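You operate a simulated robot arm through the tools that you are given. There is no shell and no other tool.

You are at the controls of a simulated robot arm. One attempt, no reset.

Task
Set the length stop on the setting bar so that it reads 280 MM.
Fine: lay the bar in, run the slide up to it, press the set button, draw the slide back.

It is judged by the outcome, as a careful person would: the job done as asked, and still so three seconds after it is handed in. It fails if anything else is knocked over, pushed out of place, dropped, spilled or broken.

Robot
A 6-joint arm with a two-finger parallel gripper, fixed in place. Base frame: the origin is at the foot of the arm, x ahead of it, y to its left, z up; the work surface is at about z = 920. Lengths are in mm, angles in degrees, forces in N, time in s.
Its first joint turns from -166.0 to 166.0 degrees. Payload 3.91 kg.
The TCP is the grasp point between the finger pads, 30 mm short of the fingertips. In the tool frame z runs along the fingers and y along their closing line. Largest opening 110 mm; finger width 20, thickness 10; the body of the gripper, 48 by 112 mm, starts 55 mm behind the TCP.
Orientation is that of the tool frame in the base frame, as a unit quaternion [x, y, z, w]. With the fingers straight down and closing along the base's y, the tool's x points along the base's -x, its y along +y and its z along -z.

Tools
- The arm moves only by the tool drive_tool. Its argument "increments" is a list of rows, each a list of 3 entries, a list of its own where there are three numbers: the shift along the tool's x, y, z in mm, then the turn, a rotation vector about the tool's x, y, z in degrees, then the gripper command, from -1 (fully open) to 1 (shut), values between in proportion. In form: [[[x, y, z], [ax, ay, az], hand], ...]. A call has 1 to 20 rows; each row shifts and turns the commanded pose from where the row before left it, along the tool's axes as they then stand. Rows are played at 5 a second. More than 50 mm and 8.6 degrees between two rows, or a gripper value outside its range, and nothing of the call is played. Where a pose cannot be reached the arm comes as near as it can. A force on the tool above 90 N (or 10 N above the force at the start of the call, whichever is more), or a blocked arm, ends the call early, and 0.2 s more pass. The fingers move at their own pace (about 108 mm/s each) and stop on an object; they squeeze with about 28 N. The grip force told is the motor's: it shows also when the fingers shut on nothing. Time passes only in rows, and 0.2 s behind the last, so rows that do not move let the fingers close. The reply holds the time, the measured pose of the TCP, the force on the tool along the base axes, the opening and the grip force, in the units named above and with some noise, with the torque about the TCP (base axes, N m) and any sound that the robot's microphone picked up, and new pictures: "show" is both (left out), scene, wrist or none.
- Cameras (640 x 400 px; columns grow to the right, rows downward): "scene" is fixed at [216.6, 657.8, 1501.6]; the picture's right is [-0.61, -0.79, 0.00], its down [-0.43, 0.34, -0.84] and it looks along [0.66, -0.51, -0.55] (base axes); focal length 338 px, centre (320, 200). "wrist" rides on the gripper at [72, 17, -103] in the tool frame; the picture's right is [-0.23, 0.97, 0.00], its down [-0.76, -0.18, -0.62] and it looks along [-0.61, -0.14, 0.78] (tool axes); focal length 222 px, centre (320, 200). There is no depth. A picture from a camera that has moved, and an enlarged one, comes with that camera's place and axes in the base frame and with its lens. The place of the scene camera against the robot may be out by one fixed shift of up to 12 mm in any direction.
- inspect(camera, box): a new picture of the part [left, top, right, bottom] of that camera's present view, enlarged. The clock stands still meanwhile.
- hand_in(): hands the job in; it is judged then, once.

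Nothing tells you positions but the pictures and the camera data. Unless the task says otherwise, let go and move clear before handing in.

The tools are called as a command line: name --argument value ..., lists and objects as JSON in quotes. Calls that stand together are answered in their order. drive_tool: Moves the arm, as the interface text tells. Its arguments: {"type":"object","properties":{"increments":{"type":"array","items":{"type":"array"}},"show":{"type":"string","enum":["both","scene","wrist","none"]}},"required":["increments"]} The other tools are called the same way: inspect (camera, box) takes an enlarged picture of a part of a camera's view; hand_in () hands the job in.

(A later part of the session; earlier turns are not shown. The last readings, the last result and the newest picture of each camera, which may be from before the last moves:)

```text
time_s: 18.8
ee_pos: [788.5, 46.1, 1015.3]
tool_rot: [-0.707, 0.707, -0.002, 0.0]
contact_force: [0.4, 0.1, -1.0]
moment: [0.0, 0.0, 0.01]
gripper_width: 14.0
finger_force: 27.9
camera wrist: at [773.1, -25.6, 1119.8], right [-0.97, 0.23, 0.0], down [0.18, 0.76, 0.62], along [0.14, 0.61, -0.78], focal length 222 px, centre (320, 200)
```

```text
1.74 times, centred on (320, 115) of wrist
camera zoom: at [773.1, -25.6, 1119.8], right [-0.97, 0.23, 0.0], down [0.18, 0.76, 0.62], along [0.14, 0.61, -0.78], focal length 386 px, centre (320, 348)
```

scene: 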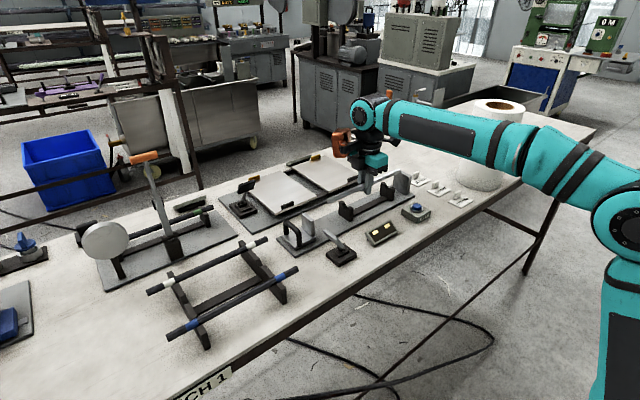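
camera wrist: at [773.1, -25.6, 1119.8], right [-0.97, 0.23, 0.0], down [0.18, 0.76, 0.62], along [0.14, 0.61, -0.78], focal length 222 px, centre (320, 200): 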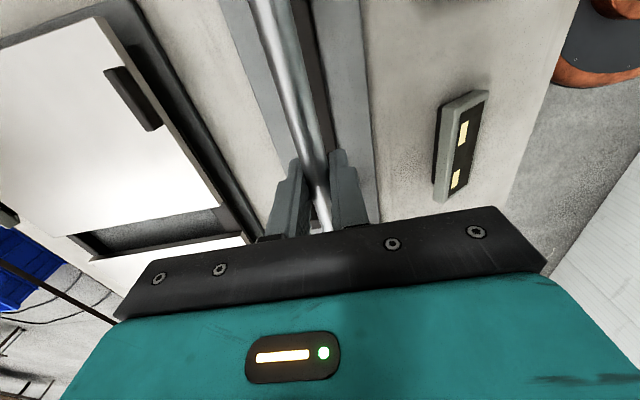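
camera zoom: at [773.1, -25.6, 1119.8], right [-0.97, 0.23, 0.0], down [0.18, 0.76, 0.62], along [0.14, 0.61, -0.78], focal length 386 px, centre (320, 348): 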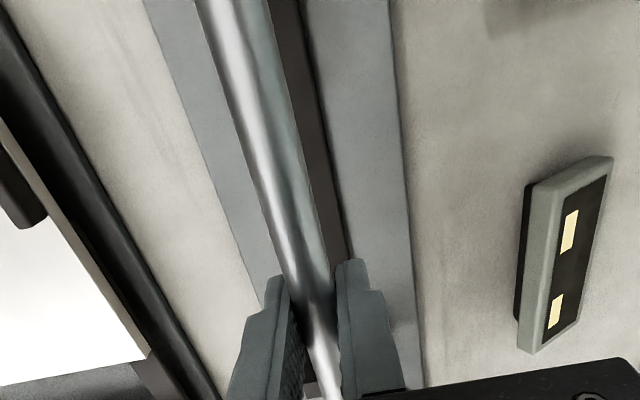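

The bar lines up over the cradles in x, with its -y end just short of the anvil. I'll lower it to just above the horns and check the alignment again before seating.

drive_tool --increments '[[[0, 0, 12], [0, 0, 0], 1], [[0, 0, 12], [0, 0, 0], 1], [[0, 0, 0], [0, 0, 0], 1]]' --show "scene"

inspect --camera "scene" --box '[325, 160, 415, 225]'

inspect --camera "scene" --box '[385, 160, 415, 190]'

inspect --camera "scene" --box '[330, 185, 370, 215]'

```text
time_s: 19.6
ee_pos: [790.0, 44.9, 991.5]
tool_rot: [-0.706, 0.708, -0.001, 0.0]
contact_force: [0.5, -0.1, -0.4]
moment: [0.06, 0.0, 0.01]
gripper_width: 14.0
finger_force: 27.8
```

scene: 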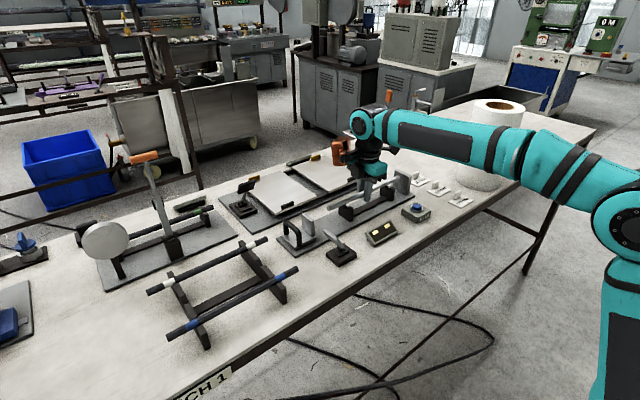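

```text
6.15 times, centred on (370, 192) of scene
camera zoom: at [216.6, 657.8, 1501.6], right [-0.61, -0.79, 0.0], down [-0.43, 0.34, -0.84], along [0.66, -0.51, -0.55], focal length 2080 px, centre (12, 246)
```

zoom: 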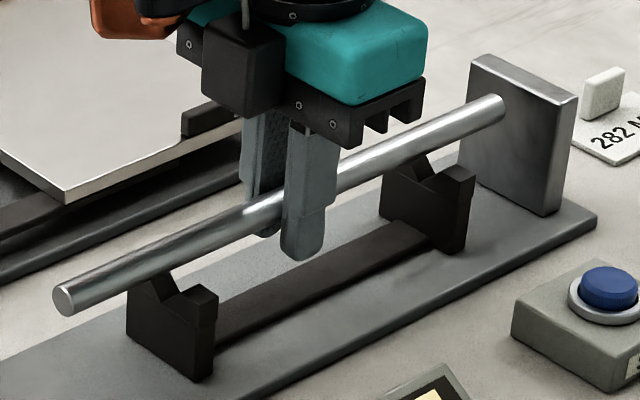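

```text
13.33 times, centred on (400, 175) of scene
camera zoom: at [216.6, 657.8, 1501.6], right [-0.61, -0.79, 0.0], down [-0.43, 0.34, -0.84], along [0.66, -0.51, -0.55], focal length 4506 px, centre (-747, 533)
```

zoom: 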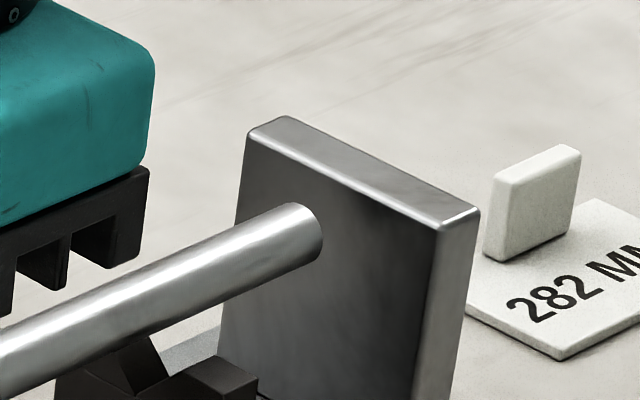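

```text
13.33 times, centred on (350, 200) of scene
camera zoom: at [216.6, 657.8, 1501.6], right [-0.61, -0.79, 0.0], down [-0.43, 0.34, -0.84], along [0.66, -0.51, -0.55], focal length 4506 px, centre (-80, 200)
```

zoom: 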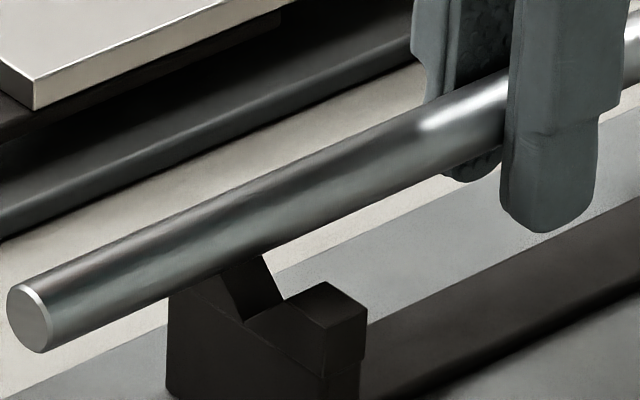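

The bar hangs level above both V's with a gap of about 10 mm to the anvil. I'll lower it in small steps and watch the force for seating.

drive_tool --increments '[[[0, 0, 4], [0, 0, 0], 1], [[0, 0, 4], [0, 0, 0], 1], [[0, 0, 3], [0, 0, 0], 1], [[0, 0, 0], [0, 0, 0], 1]]' --show "none"

inspect --camera "scene" --box '[330, 185, 370, 215]'

inspect --camera "scene" --box '[380, 165, 420, 195]'

```text
time_s: 20.6
ee_pos: [790.7, 43.5, 980.8]
tool_rot: [-0.707, 0.708, -0.002, 0.001]
contact_force: [-1.1, 0.5, -1.9]
moment: [-0.01, 0.01, 0.01]
gripper_width: 13.9
finger_force: 27.8
```

```text
13.33 times, centred on (350, 200) of scene
camera zoom: at [216.6, 657.8, 1501.6], right [-0.61, -0.79, 0.0], down [-0.43, 0.34, -0.84], along [0.66, -0.51, -0.55], focal length 4506 px, centre (-80, 200)
```

zoom: 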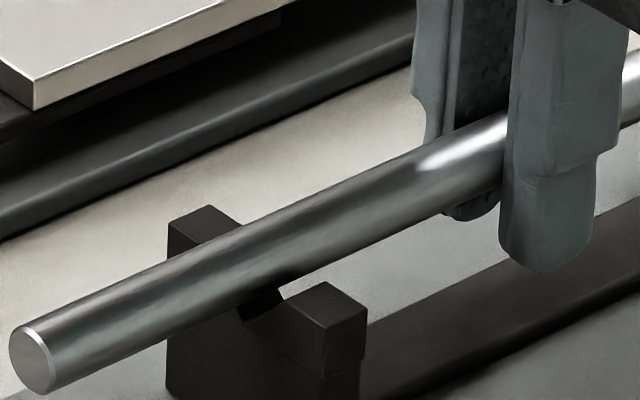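

```text
13.33 times, centred on (400, 180) of scene
camera zoom: at [216.6, 657.8, 1501.6], right [-0.61, -0.79, 0.0], down [-0.43, 0.34, -0.84], along [0.66, -0.51, -0.55], focal length 4506 px, centre (-747, 467)
```

zoom: 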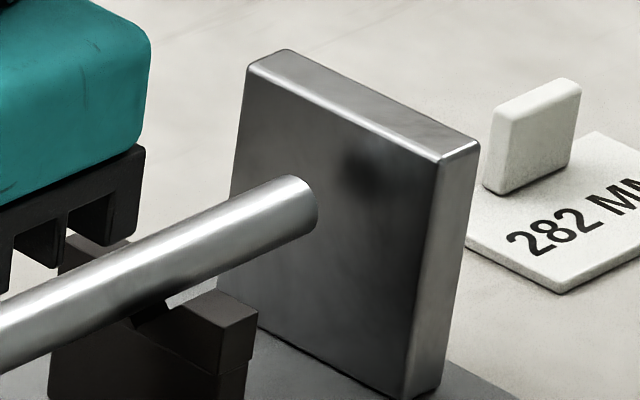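

drive_tool --increments '[[[0, 0, 2], [0, 0, 0], 1], [[0, 0, 2], [0, 0, 0], 1], [[0, 0, 0], [0, 0, 0], 1]]' --show "none"

inspect --camera "scene" --box '[330, 185, 370, 215]'

```text
time_s: 21.4
ee_pos: [790.4, 43.2, 976.6]
tool_rot: [-0.706, 0.708, -0.001, -0.001]
contact_force: [-1.9, -0.3, 3.6]
moment: [-0.17, 0.0, -0.02]
gripper_width: 13.9
finger_force: 28.3
```

```text
13.33 times, centred on (350, 200) of scene
camera zoom: at [216.6, 657.8, 1501.6], right [-0.61, -0.79, 0.0], down [-0.43, 0.34, -0.84], along [0.66, -0.51, -0.55], focal length 4506 px, centre (-80, 200)
```

zoom: 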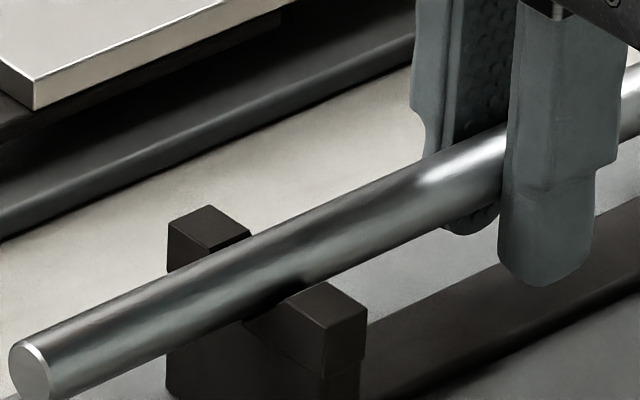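

There are first signs of contact: fz went from about -1.9 to 3.6 with a small moment. I'll continue in 1 mm steps.

drive_tool --increments '[[[0, 0, 1], [0, 0, 0], 1], [[0, 0, 0], [0, 0, 0], 1]]' --show "none"

inspect --camera "scene" --box '[380, 165, 420, 195]'

```text
time_s: 22.0
ee_pos: [791.0, 45.3, 976.8]
tool_rot: [-0.707, 0.708, -0.001, 0.001]
contact_force: [0.1, -2.3, 15.7]
moment: [-0.58, -0.04, 0.05]
gripper_width: 13.7
finger_force: 28.3
```

```text
13.33 times, centred on (400, 180) of scene
camera zoom: at [216.6, 657.8, 1501.6], right [-0.61, -0.79, 0.0], down [-0.43, 0.34, -0.84], along [0.66, -0.51, -0.55], focal length 4506 px, centre (-747, 467)
```

zoom: 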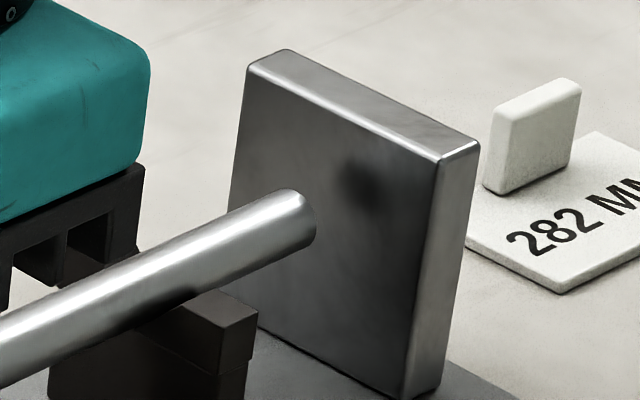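

Both cradles carry load (fz about 16 N, shared between them), so the bar is seated. I'll take off the preload and open the fingers modestly.

drive_tool --increments '[[[0, 0, -0.8], [0, 0, 0], 1], [[0, 0, 0], [0, 0, 0], 0.6], [[0, 0, 0], [0, 0, 0], 0.4], [[0, 0, 0], [0, 0, 0], 0.2], [[0, 0, 0], [0, 0, 0], 0.2], [[0, 0, 0], [0, 0, 0], 0.2]]'

inspect --camera "scene" --box '[325, 160, 415, 225]'

inspect --camera "wrist" --box '[200, 0, 440, 230]'

```text
time_s: 23.4
ee_pos: [790.5, 44.9, 976.1]
tool_rot: [-0.706, 0.708, -0.001, -0.001]
contact_force: [0.1, 0.5, -0.4]
moment: [0.01, -0.03, -0.02]
gripper_width: 44.1
finger_force: 0.0
camera wrist: at [773.4, -26.6, 1080.0], right [-0.97, 0.23, 0.0], down [0.18, 0.76, 0.62], along [0.14, 0.61, -0.78], focal length 222 px, centre (320, 200)
```

scene: 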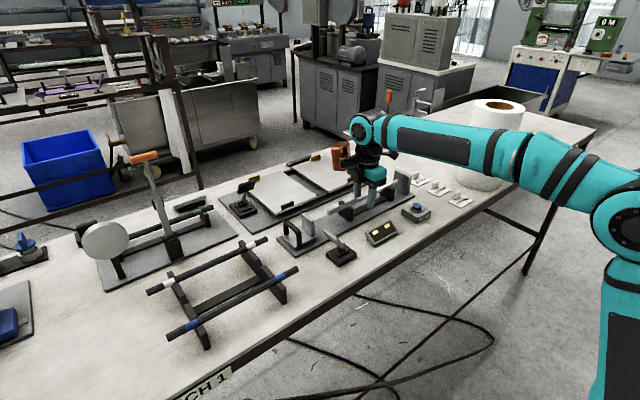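
wrist: 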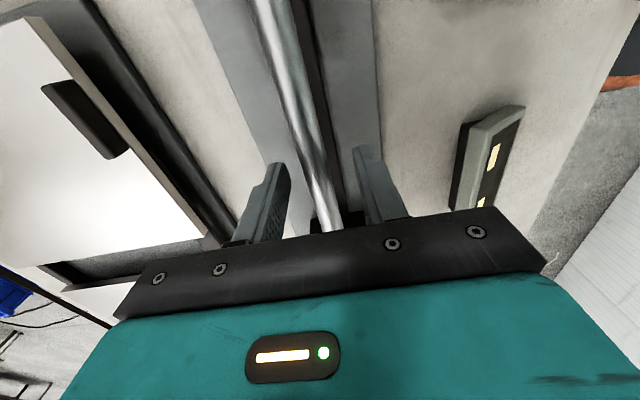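

```text
6.15 times, centred on (370, 192) of scene
camera zoom: at [216.6, 657.8, 1501.6], right [-0.61, -0.79, 0.0], down [-0.43, 0.34, -0.84], along [0.66, -0.51, -0.55], focal length 2080 px, centre (12, 246)
```

zoom: 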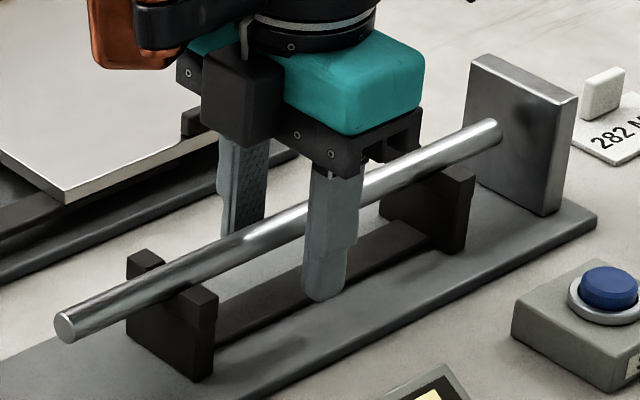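

```text
1.74 times, centred on (320, 115) of wrist
camera zoom: at [773.4, -26.6, 1080.0], right [-0.97, 0.23, 0.0], down [0.18, 0.76, 0.62], along [0.14, 0.61, -0.78], focal length 386 px, centre (320, 348)
```

zoom: 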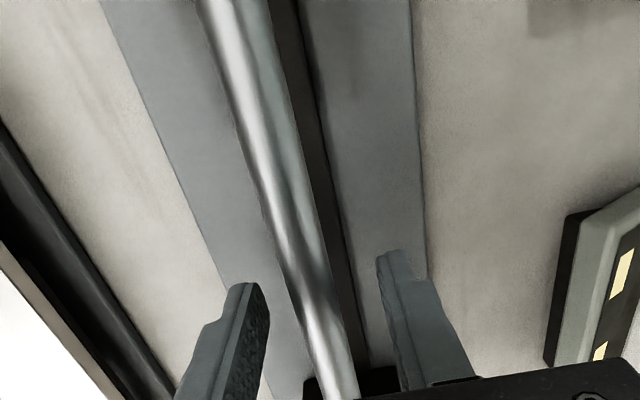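

The bar rests freely in both V's. I'll rise straight up, turn back so the fingers close along y, and go above the slide's handle.

drive_tool --increments '[[[0, 0, -20], [0, 0, 0], 0.2], [[0, 0, -40], [0, 0, 0], 0.2], [[0, 0, -45], [0, 0, 0], 0.2], [[0, 0, -40], [0, 0, 0], 0.2], [[0, 0, 0], [0, 0, 8.18182], 0.2], [[0, 0, 0], [0, 0, 8.18182], 0.2], [[0, 0, 0], [0, 0, 8.18182], 0.2], [[0, 0, 0], [0, 0, 8.18182], 0.2], [[0, 0, 0], [0, 0, 8.18182], 0.2], [[0, 0, 0], [0, 0, 8.18182], 0.2], [[0, 0, 0], [0, 0, 8.18182], 0.2], [[0, 0, 0], [0, 0, 8.18182], 0.2], [[0, 0, 0], [0, 0, 8.18182], 0.2], [[0, 0, 0], [0, 0, 8.18182], 0.2], [[0, 0, 0], [0, 0, 8.18182], 0.2], [[0, 48, 0], [0, 0, 0], 0.2], [[0, 48, 0], [0, 0, 0], 0.2], [[0, 48, 0], [0, 0, 0], 0.2], [[0, 48, 0], [0, 0, 0], 0.2], [[0, 48, 0], [0, 0, 0], 0.2]]'

inspect --camera "wrist" --box '[200, 0, 440, 230]'

inspect --camera "scene" --box '[325, 160, 415, 225]'

```text
time_s: 27.6
ee_pos: [789.0, 281.2, 1119.9]
tool_rot: [0.001, 1.0, 0.0, 0.0]
contact_force: [-0.2, 0.3, 0.7]
moment: [0.07, 0.02, 0.0]
gripper_width: 44.1
finger_force: 0.0
camera wrist: at [716.8, 300.1, 1224.2], right [0.23, 0.97, 0.0], down [0.76, -0.18, 0.63], along [0.61, -0.14, -0.78], focal length 222 px, centre (320, 200)
```

scene: 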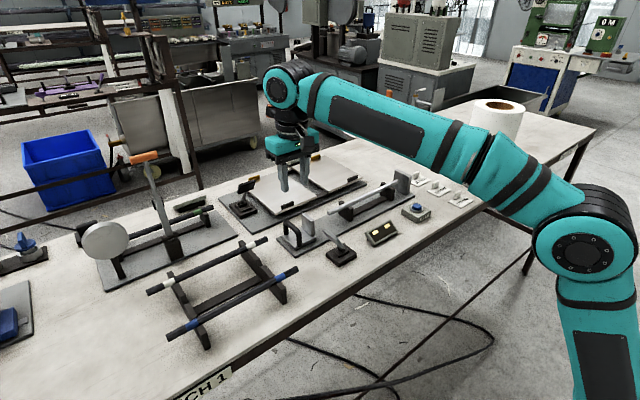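
wrist: 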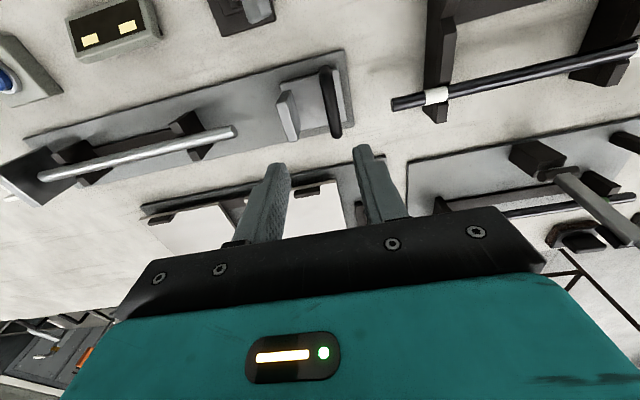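

```text
1.74 times, centred on (320, 115) of wrist
camera zoom: at [716.8, 300.1, 1224.2], right [0.23, 0.97, 0.0], down [0.76, -0.18, 0.63], along [0.61, -0.14, -0.78], focal length 386 px, centre (320, 348)
```

zoom: 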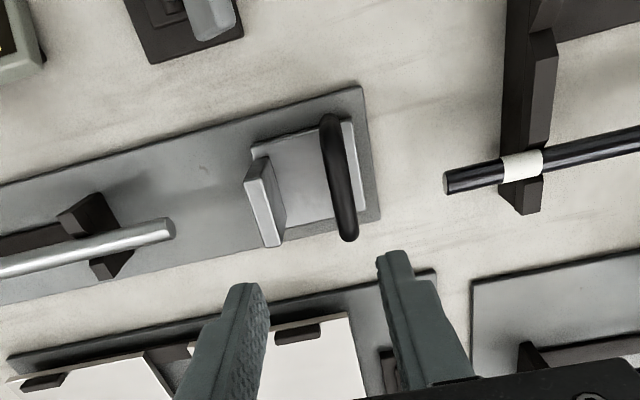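

```text
6.15 times, centred on (370, 192) of scene
camera zoom: at [216.6, 657.8, 1501.6], right [-0.61, -0.79, 0.0], down [-0.43, 0.34, -0.84], along [0.66, -0.51, -0.55], focal length 2080 px, centre (12, 246)
```

zoom: 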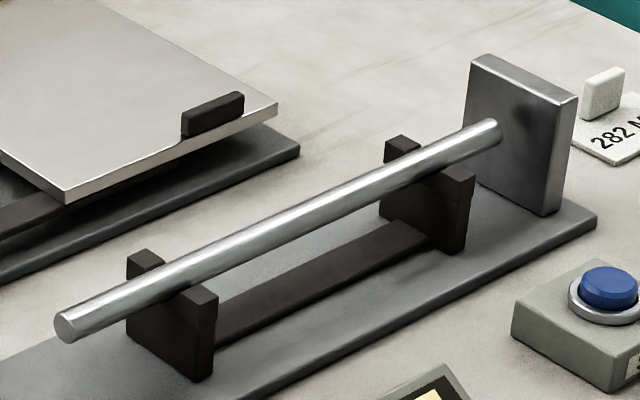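

The wrist view puts the slide handle's crossbar at about (788, 296), z ≈ 980, the slide face at y ≈ 243 and the bar's +y end at y ≈ 183. I'll move over the handle and come part way down to check.

drive_tool --increments '[[[0, 6, 20], [0, 0, 0], 0.2], [[0, 6, 30], [0, 0, 0], 0.2], [[0, 0, 35], [0, 0, 0], 0.2], [[0, 0, 0], [0, 0, 0], 0.2]]'

inspect --camera "wrist" --box '[200, 0, 440, 230]'

inspect --camera "scene" --box '[250, 150, 370, 260]'

```text
time_s: 28.6
ee_pos: [791.0, 295.0, 1033.6]
tool_rot: [0.0, 1.0, 0.0, 0.001]
contact_force: [0.2, -0.5, 0.2]
moment: [0.04, 0.01, 0.01]
gripper_width: 43.8
finger_force: 0.2
camera wrist: at [718.3, 313.3, 1137.4], right [0.23, 0.97, 0.0], down [0.76, -0.18, 0.62], along [0.61, -0.14, -0.78], focal length 222 px, centre (320, 200)
```

scene: 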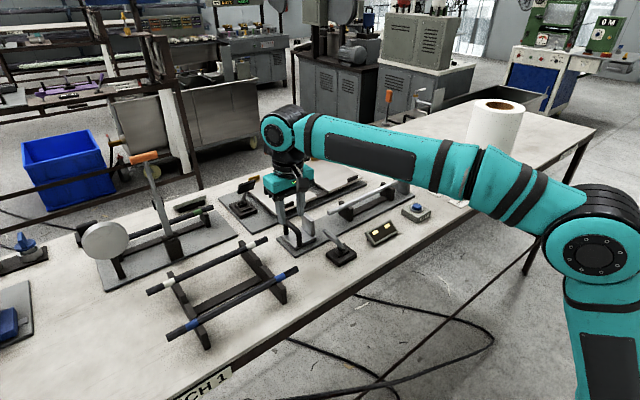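
wrist: 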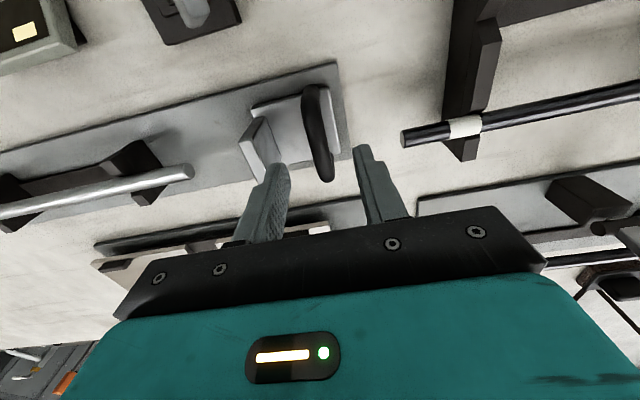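

```text
1.74 times, centred on (320, 115) of wrist
camera zoom: at [718.3, 313.3, 1137.4], right [0.23, 0.97, 0.0], down [0.76, -0.18, 0.62], along [0.61, -0.14, -0.78], focal length 386 px, centre (320, 348)
```

zoom: 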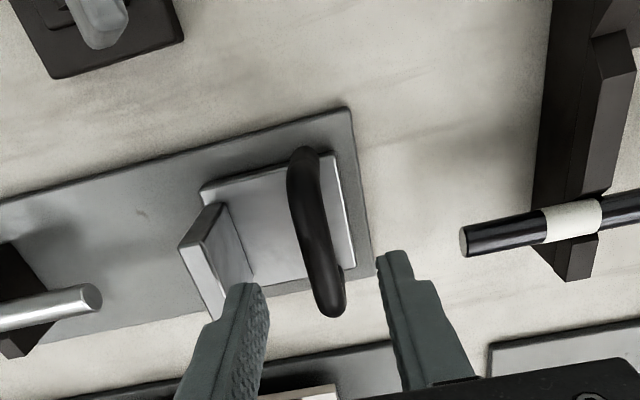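

```text
3.64 times, centred on (310, 205) of scene
camera zoom: at [216.6, 657.8, 1501.6], right [-0.61, -0.79, 0.0], down [-0.43, 0.34, -0.84], along [0.66, -0.51, -0.55], focal length 1229 px, centre (356, 182)
```

zoom: 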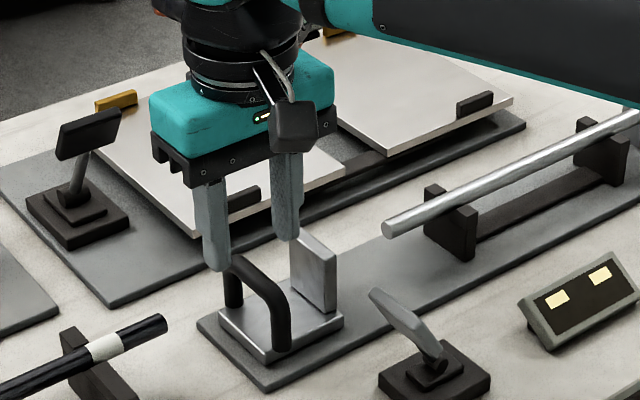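

Everything is consistent: the handle is centred under the fingers to within about 2 mm. I'll lower so the fingers straddle the crossbar and close gently on it.

drive_tool --increments '[[[0, 1.5, 20], [0, 0, 0], 0.2], [[0, 0, 20], [0, 0, 0], 0.2], [[0, 0, 10], [0, 0, 0], 0.2], [[0, 0, 0], [0, 0, 0], 0.2]]'

inspect --camera "wrist" --box '[200, 0, 440, 230]'

inspect --camera "scene" --box '[260, 170, 350, 260]'

```text
time_s: 29.6
ee_pos: [790.8, 298.7, 983.9]
tool_rot: [0.0, 1.0, -0.001, 0.001]
contact_force: [-0.4, 0.0, 0.6]
moment: [-0.02, 0.03, 0.0]
gripper_width: 44.1
finger_force: 0.0
camera wrist: at [718.5, 316.4, 1088.2], right [0.23, 0.97, 0.0], down [0.76, -0.18, 0.62], along [0.61, -0.14, -0.78], focal length 222 px, centre (320, 200)
```

scene: 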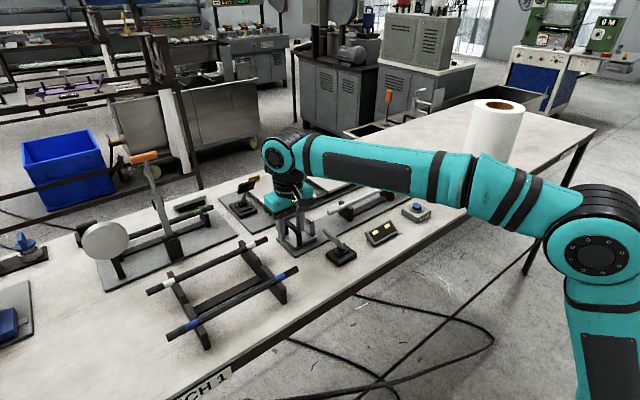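
wrist: 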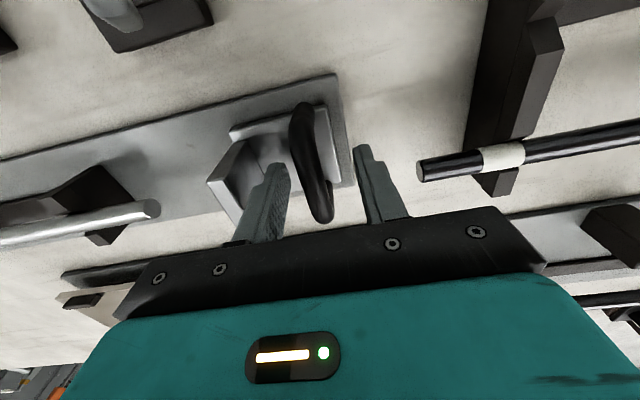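

```text
1.74 times, centred on (320, 115) of wrist
camera zoom: at [718.5, 316.4, 1088.2], right [0.23, 0.97, 0.0], down [0.76, -0.18, 0.62], along [0.61, -0.14, -0.78], focal length 386 px, centre (320, 348)
```

zoom: 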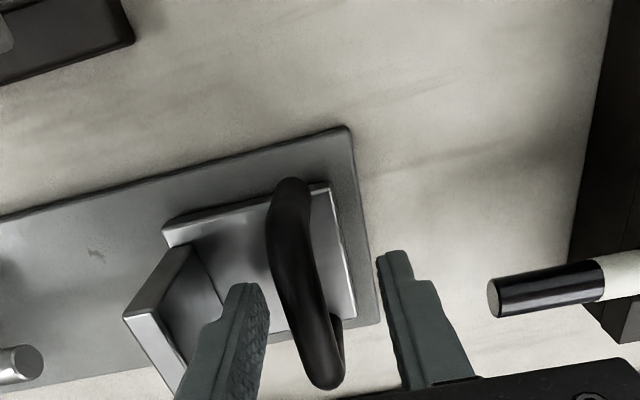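

```text
4.44 times, centred on (305, 215) of scene
camera zoom: at [216.6, 657.8, 1501.6], right [-0.61, -0.79, 0.0], down [-0.43, 0.34, -0.84], along [0.66, -0.51, -0.55], focal length 1502 px, centre (387, 133)
```

zoom: 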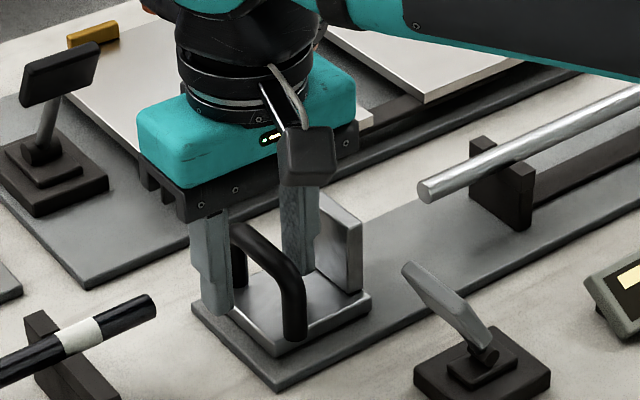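

The fingers straddle the crossbar, which is about 2.5 mm toward -y of centre. I'll correct that and close on it.

drive_tool --increments '[[[0, -2.5, 0], [0, 0, 0], 0.2], [[0, 0, 0], [0, 0, 0], 0.45], [[0, 0, 0], [0, 0, 0], 0.65], [[0, 0, 0], [0, 0, 0], 0.85], [[0, 0, 0], [0, 0, 0], 1], [[0, 0, 0], [0, 0, 0], 1]]'

inspect --camera "scene" --box '[260, 170, 350, 260]'

```text
time_s: 31.0
ee_pos: [791.3, 295.8, 985.4]
tool_rot: [0.001, 1.0, 0.0, 0.001]
contact_force: [-4.8, -8.5, -2.5]
moment: [-0.01, 0.29, -0.13]
gripper_width: 13.5
finger_force: 45.8
camera wrist: at [719.0, 313.2, 1088.3], right [0.23, 0.97, 0.0], down [0.76, -0.18, 0.62], along [0.61, -0.14, -0.78], focal length 222 px, centre (320, 200)
```

scene: 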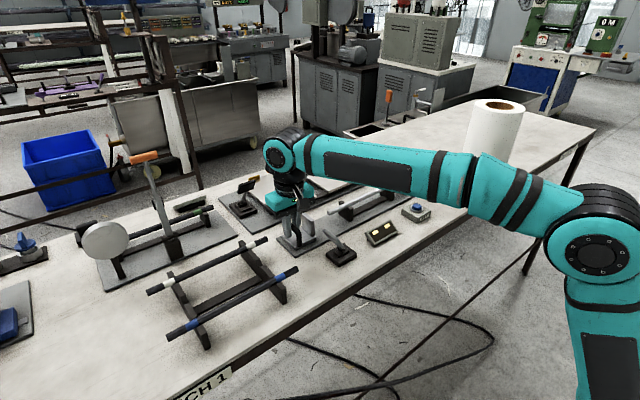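
wrist: 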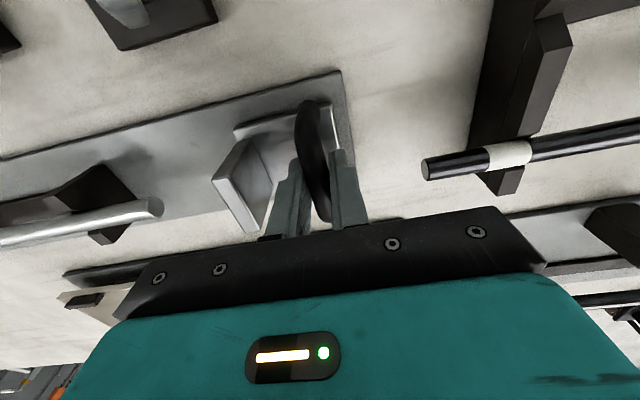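

```text
4.44 times, centred on (305, 215) of scene
camera zoom: at [216.6, 657.8, 1501.6], right [-0.61, -0.79, 0.0], down [-0.43, 0.34, -0.84], along [0.66, -0.51, -0.55], focal length 1502 px, centre (387, 133)
```

zoom: 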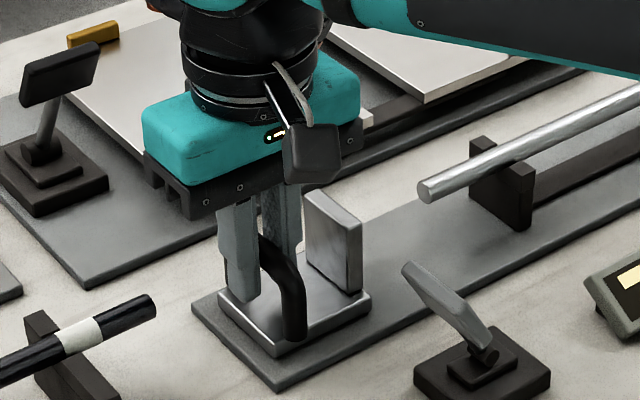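

The handle is gripped (13.5 mm). I'll run the slide toward the bar at a slow pace, stopping short of contact first to learn its drag.

drive_tool --increments '[[[0, -3, 0], [0, 0, 0], 1], [[0, -5, 0], [0, 0, 0], 1], [[0, -5, 0], [0, 0, 0], 1], [[0, -5, 0], [0, 0, 0], 1], [[0, -5, 0], [0, 0, 0], 1], [[0, -5, 0], [0, 0, 0], 1], [[0, -5, 0], [0, 0, 0], 1], [[0, -5, 0], [0, 0, 0], 1], [[0, -5, 0], [0, 0, 0], 1], [[0, 0, 0], [0, 0, 0], 1]]'

inspect --camera "scene" --box '[280, 150, 420, 250]'

inspect --camera "wrist" --box '[60, 40, 360, 250]'

```text
time_s: 33.2
ee_pos: [790.5, 251.6, 985.6]
tool_rot: [0.001, 1.0, -0.001, 0.0]
contact_force: [12.8, 0.4, -18.8]
moment: [0.01, -0.72, 0.04]
gripper_width: 13.7
finger_force: 44.4
camera wrist: at [719.1, 270.2, 1088.3], right [0.23, 0.97, 0.0], down [0.76, -0.18, 0.62], along [0.61, -0.14, -0.78], focal length 222 px, centre (320, 200)
```

scene: 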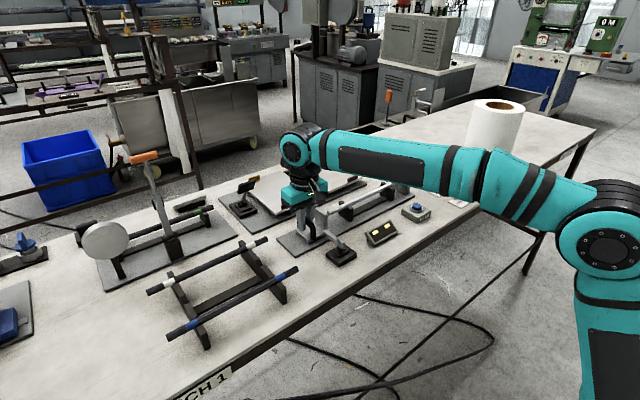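
wrist: 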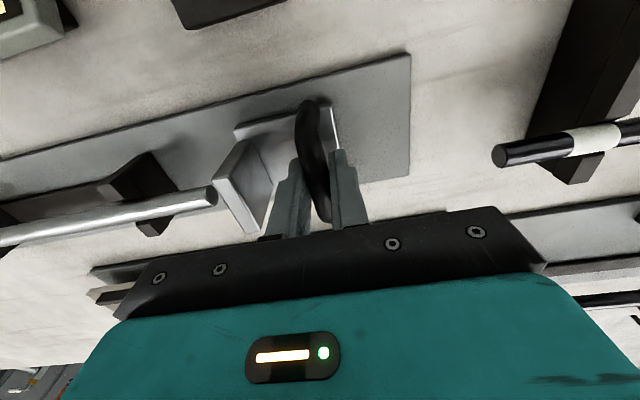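

```text
4.00 times, centred on (350, 200) of scene
camera zoom: at [216.6, 657.8, 1501.6], right [-0.61, -0.79, 0.0], down [-0.43, 0.34, -0.84], along [0.66, -0.51, -0.55], focal length 1352 px, centre (200, 200)
```

zoom: 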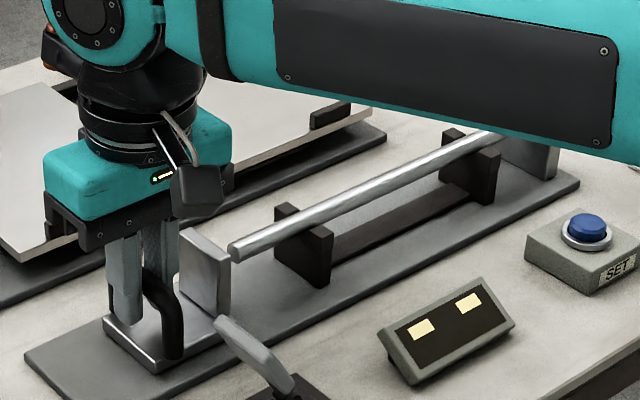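

```text
1.90 times, centred on (210, 145) of wrist
camera zoom: at [719.1, 270.2, 1088.3], right [0.23, 0.97, 0.0], down [0.76, -0.18, 0.62], along [0.61, -0.14, -0.78], focal length 423 px, centre (530, 305)
```

zoom: 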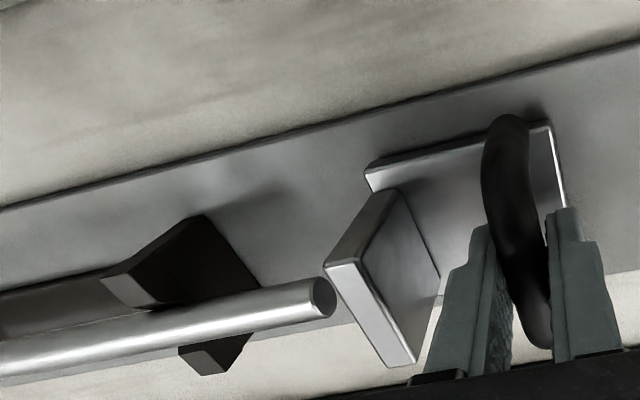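

The slide runs, but I'm stressing it slightly sideways and up through the tight grip (about 19 N). I'll relax the grip to a loose straddle and push with the finger instead, approaching the bar in small steps.

drive_tool --increments '[[[0, 0, 0], [0, 0, 0], 0.62], [[0, 0, 0], [0, 0, 0], 0.62], [[0, -3, 0], [0, 0, 0], 0.62], [[0, -4, 0], [0, 0, 0], 0.62], [[0, -4, 0], [0, 0, 0], 0.62], [[0, -4, 0], [0, 0, 0], 0.62], [[0, 0, 0], [0, 0, 0], 0.62]]'

inspect --camera "scene" --box '[290, 170, 390, 240]'

inspect --camera "wrist" --box '[100, 60, 360, 240]'

```text
time_s: 34.8
ee_pos: [790.3, 237.5, 986.5]
tool_rot: [0.001, 1.0, -0.001, 0.001]
contact_force: [-0.3, 1.4, -0.8]
moment: [-0.01, -0.04, 0.02]
gripper_width: 21.8
finger_force: 0.9
camera wrist: at [718.3, 255.5, 1089.5], right [0.23, 0.97, 0.0], down [0.76, -0.18, 0.62], along [0.61, -0.14, -0.78], focal length 222 px, centre (320, 200)
```

scene: 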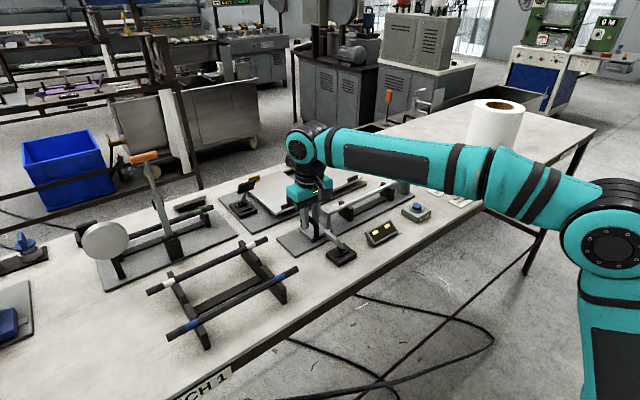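
wrist: 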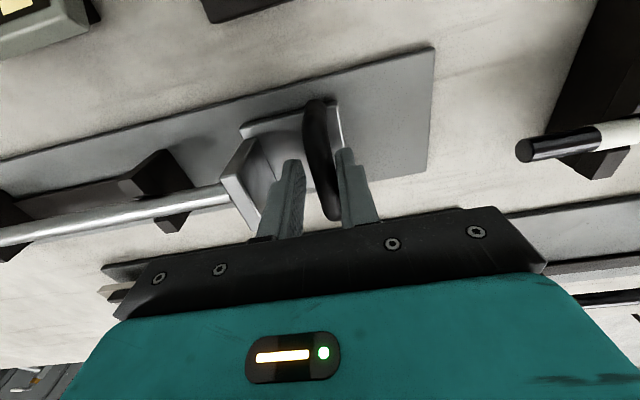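

```text
5.71 times, centred on (340, 205) of scene
camera zoom: at [216.6, 657.8, 1501.6], right [-0.61, -0.79, 0.0], down [-0.43, 0.34, -0.84], along [0.66, -0.51, -0.55], focal length 1931 px, centre (206, 171)
```

zoom: 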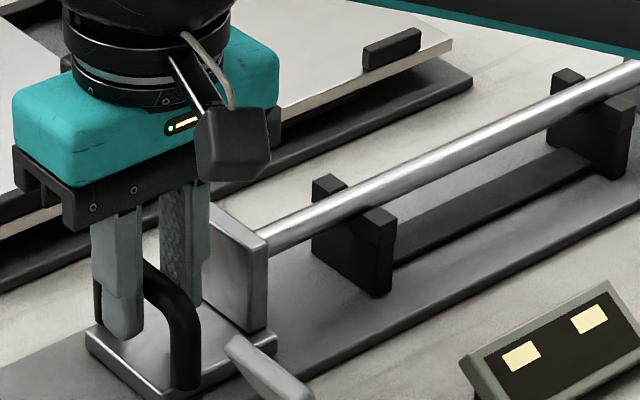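

```text
2.22 times, centred on (230, 150) of wrist
camera zoom: at [718.3, 255.5, 1089.5], right [0.23, 0.97, 0.0], down [0.76, -0.18, 0.62], along [0.61, -0.14, -0.78], focal length 494 px, centre (520, 311)
```

zoom: 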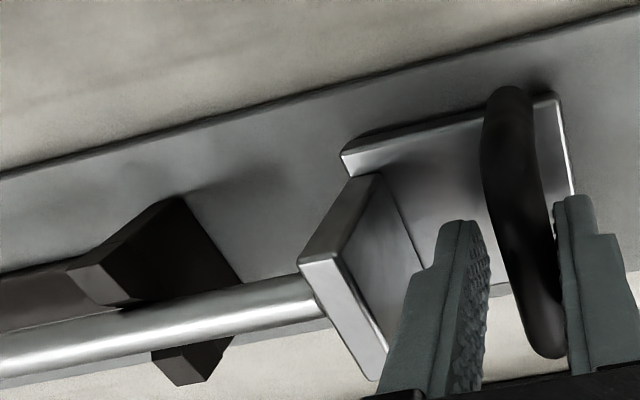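

The slide face is now at or almost at the bar's end. I'll push on in small steps toward the anvil, watching the y force.

drive_tool --increments '[[[0, -2, 0], [0, 0, 0], 0.62], [[0, -2, 0], [0, 0, 0], 0.62], [[0, -2, 0], [0, 0, 0], 0.62], [[0, -2, 0], [0, 0, 0], 0.62], [[0, 0, 0], [0, 0, 0], 0.62]]' --show "scene"

inspect --camera "scene" --box '[290, 160, 420, 250]'

inspect --camera "scene" --box '[380, 165, 420, 195]'

```text
time_s: 36.0
ee_pos: [792.7, 228.3, 985.5]
tool_rot: [0.001, 1.0, -0.001, 0.001]
contact_force: [0.1, 3.2, 0.6]
moment: [0.02, -0.03, 0.03]
gripper_width: 22.1
finger_force: 1.5
```

scene: 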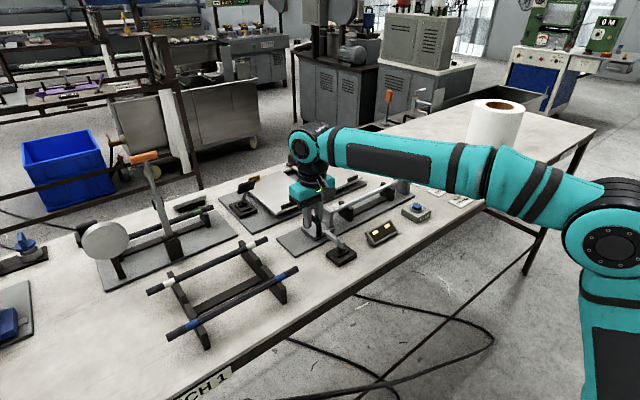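

```text
4.44 times, centred on (355, 205) of scene
camera zoom: at [216.6, 657.8, 1501.6], right [-0.61, -0.79, 0.0], down [-0.43, 0.34, -0.84], along [0.66, -0.51, -0.55], focal length 1502 px, centre (164, 178)
```

zoom: 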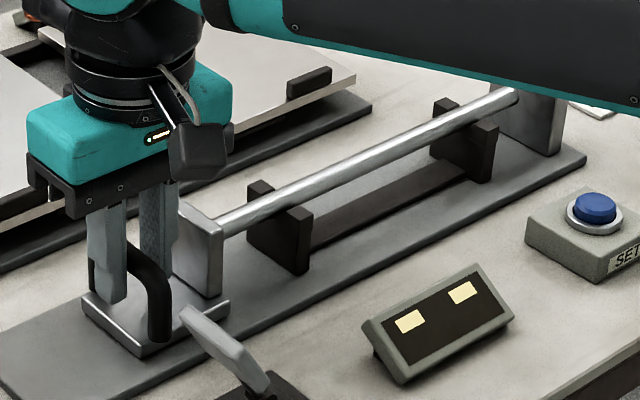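

```text
13.33 times, centred on (400, 180) of scene
camera zoom: at [216.6, 657.8, 1501.6], right [-0.61, -0.79, 0.0], down [-0.43, 0.34, -0.84], along [0.66, -0.51, -0.55], focal length 4506 px, centre (-747, 467)
```

zoom: 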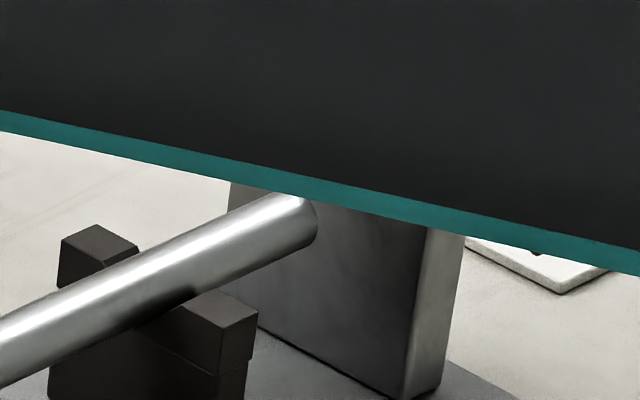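

drive_tool --increments '[[[0, -2, 0], [0, 0, 0], 0.62], [[0, -2, 0], [0, 0, 0], 0.62], [[0, -2, 0], [0, 0, 0], 0.62], [[0, 0, 0], [0, 0, 0], 0.62]]' --show "wrist"

inspect --camera "wrist" --box '[100, 60, 360, 240]'

inspect --camera "scene" --box '[380, 165, 420, 195]'

inspect --camera "scene" --box '[310, 185, 370, 230]'

```text
time_s: 37.0
ee_pos: [789.7, 223.1, 985.6]
tool_rot: [0.001, 1.0, -0.001, 0.001]
contact_force: [0.2, 2.7, -1.7]
moment: [-0.02, 0.03, 0.0]
gripper_width: 22.4
finger_force: 1.7
camera wrist: at [718.0, 241.6, 1089.2], right [0.23, 0.97, 0.0], down [0.76, -0.18, 0.62], along [0.61, -0.14, -0.78], focal length 222 px, centre (320, 200)
```

wrist: 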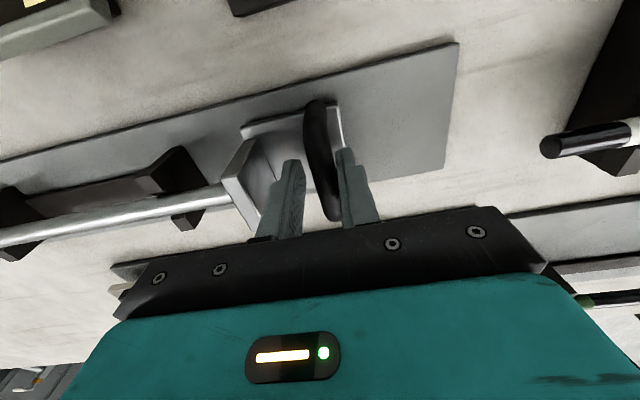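

```text
2.22 times, centred on (230, 150) of wrist
camera zoom: at [718.0, 241.6, 1089.2], right [0.23, 0.97, 0.0], down [0.76, -0.18, 0.62], along [0.61, -0.14, -0.78], focal length 494 px, centre (520, 311)
```

zoom: 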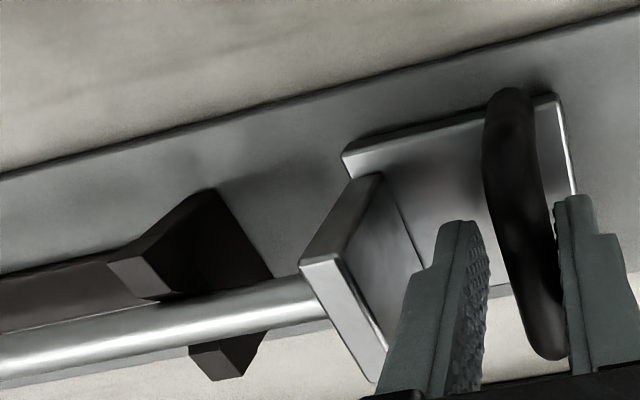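

```text
13.33 times, centred on (400, 180) of scene
camera zoom: at [216.6, 657.8, 1501.6], right [-0.61, -0.79, 0.0], down [-0.43, 0.34, -0.84], along [0.66, -0.51, -0.55], focal length 4506 px, centre (-747, 467)
```

zoom: 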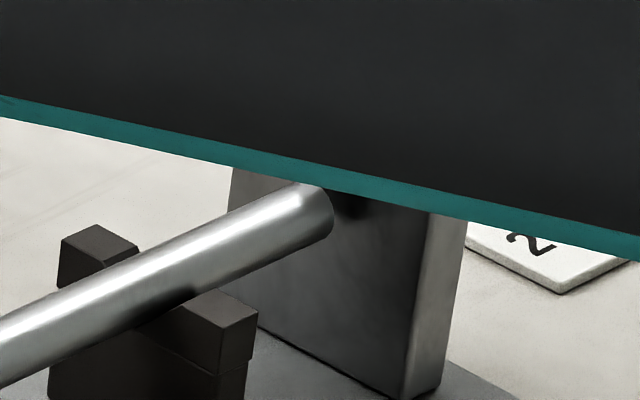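

```text
8.89 times, centred on (340, 208) of scene
camera zoom: at [216.6, 657.8, 1501.6], right [-0.61, -0.79, 0.0], down [-0.43, 0.34, -0.84], along [0.66, -0.51, -0.55], focal length 3004 px, centre (142, 133)
```

zoom: 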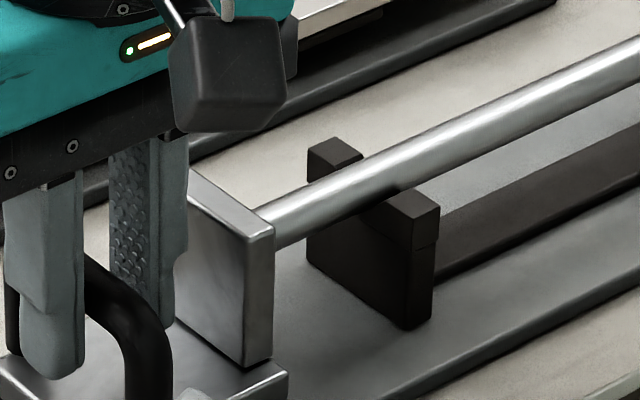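

The bar is now moving with the slide (about 5 mm so far) at about 3 N. I'll continue in small steps until it meets the anvil.

drive_tool --increments '[[[0, -1.5, 0], [0, 0, 0], 0.62], [[0, -1.5, 0], [0, 0, 0], 0.62], [[0, -1, 0], [0, 0, 0], 0.62], [[0, 0, 0], [0, 0, 0], 0.62]]' --show "none"

inspect --camera "scene" --box '[380, 165, 420, 195]'

```text
time_s: 38.0
ee_pos: [789.7, 218.2, 985.6]
tool_rot: [0.001, 1.0, -0.001, 0.001]
contact_force: [0.0, 2.6, -0.3]
moment: [-0.03, 0.01, 0.03]
gripper_width: 22.2
finger_force: 0.8
```

```text
13.33 times, centred on (400, 180) of scene
camera zoom: at [216.6, 657.8, 1501.6], right [-0.61, -0.79, 0.0], down [-0.43, 0.34, -0.84], along [0.66, -0.51, -0.55], focal length 4506 px, centre (-747, 467)
```

zoom: 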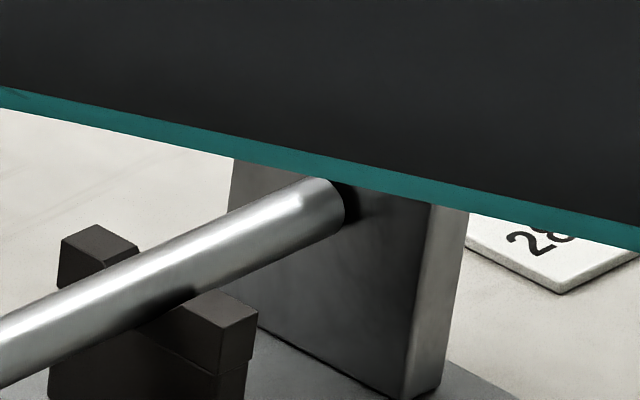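

drive_tool --increments '[[[0, -1, 0], [0, 0, 0], 0.62], [[0, -1, 0], [0, 0, 0], 0.62], [[0, 0, 0], [0, 0, 0], 0.62]]' --show "none"

inspect --camera "scene" --box '[380, 165, 420, 195]'

```text
time_s: 38.8
ee_pos: [791.0, 218.0, 984.7]
tool_rot: [0.0, 1.0, -0.001, 0.001]
contact_force: [-0.2, 2.4, 1.0]
moment: [-0.02, 0.0, 0.04]
gripper_width: 22.2
finger_force: 1.8
```

```text
13.33 times, centred on (400, 180) of scene
camera zoom: at [216.6, 657.8, 1501.6], right [-0.61, -0.79, 0.0], down [-0.43, 0.34, -0.84], along [0.66, -0.51, -0.55], focal length 4506 px, centre (-747, 467)
```

zoom: 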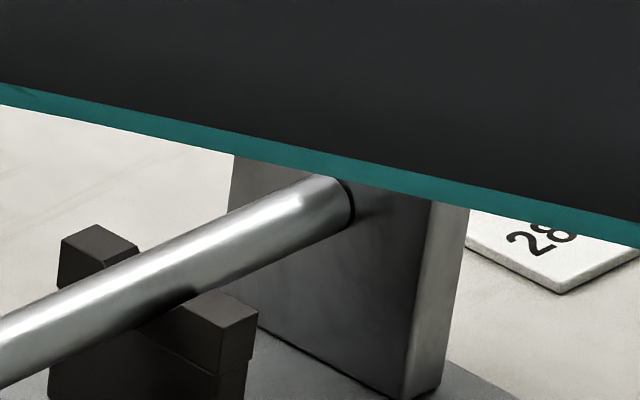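

The bar's end is within about a millimetre of the anvil. I'll go on in half-millimetre steps until the force rises.

drive_tool --increments '[[[0, -0.5, 0], [0, 0, 0], 0.62], [[0, -0.5, 0], [0, 0, 0], 0.62], [[0, 0, 0], [0, 0, 0], 0.62]]' --show "none"

inspect --camera "scene" --box '[390, 170, 410, 190]'

```text
time_s: 39.6
ee_pos: [789.8, 215.9, 985.0]
tool_rot: [0.001, 1.0, -0.002, 0.0]
contact_force: [1.6, 7.0, 1.3]
moment: [0.04, 0.03, -0.04]
gripper_width: 23.6
finger_force: 2.7
```

```text
16.00 times, centred on (400, 180) of scene
camera zoom: at [216.6, 657.8, 1501.6], right [-0.61, -0.79, 0.0], down [-0.43, 0.34, -0.84], along [0.66, -0.51, -0.55], focal length 5407 px, centre (-960, 520)
```

zoom: 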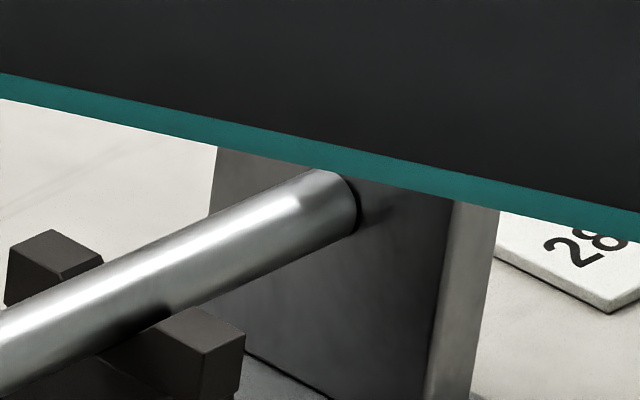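

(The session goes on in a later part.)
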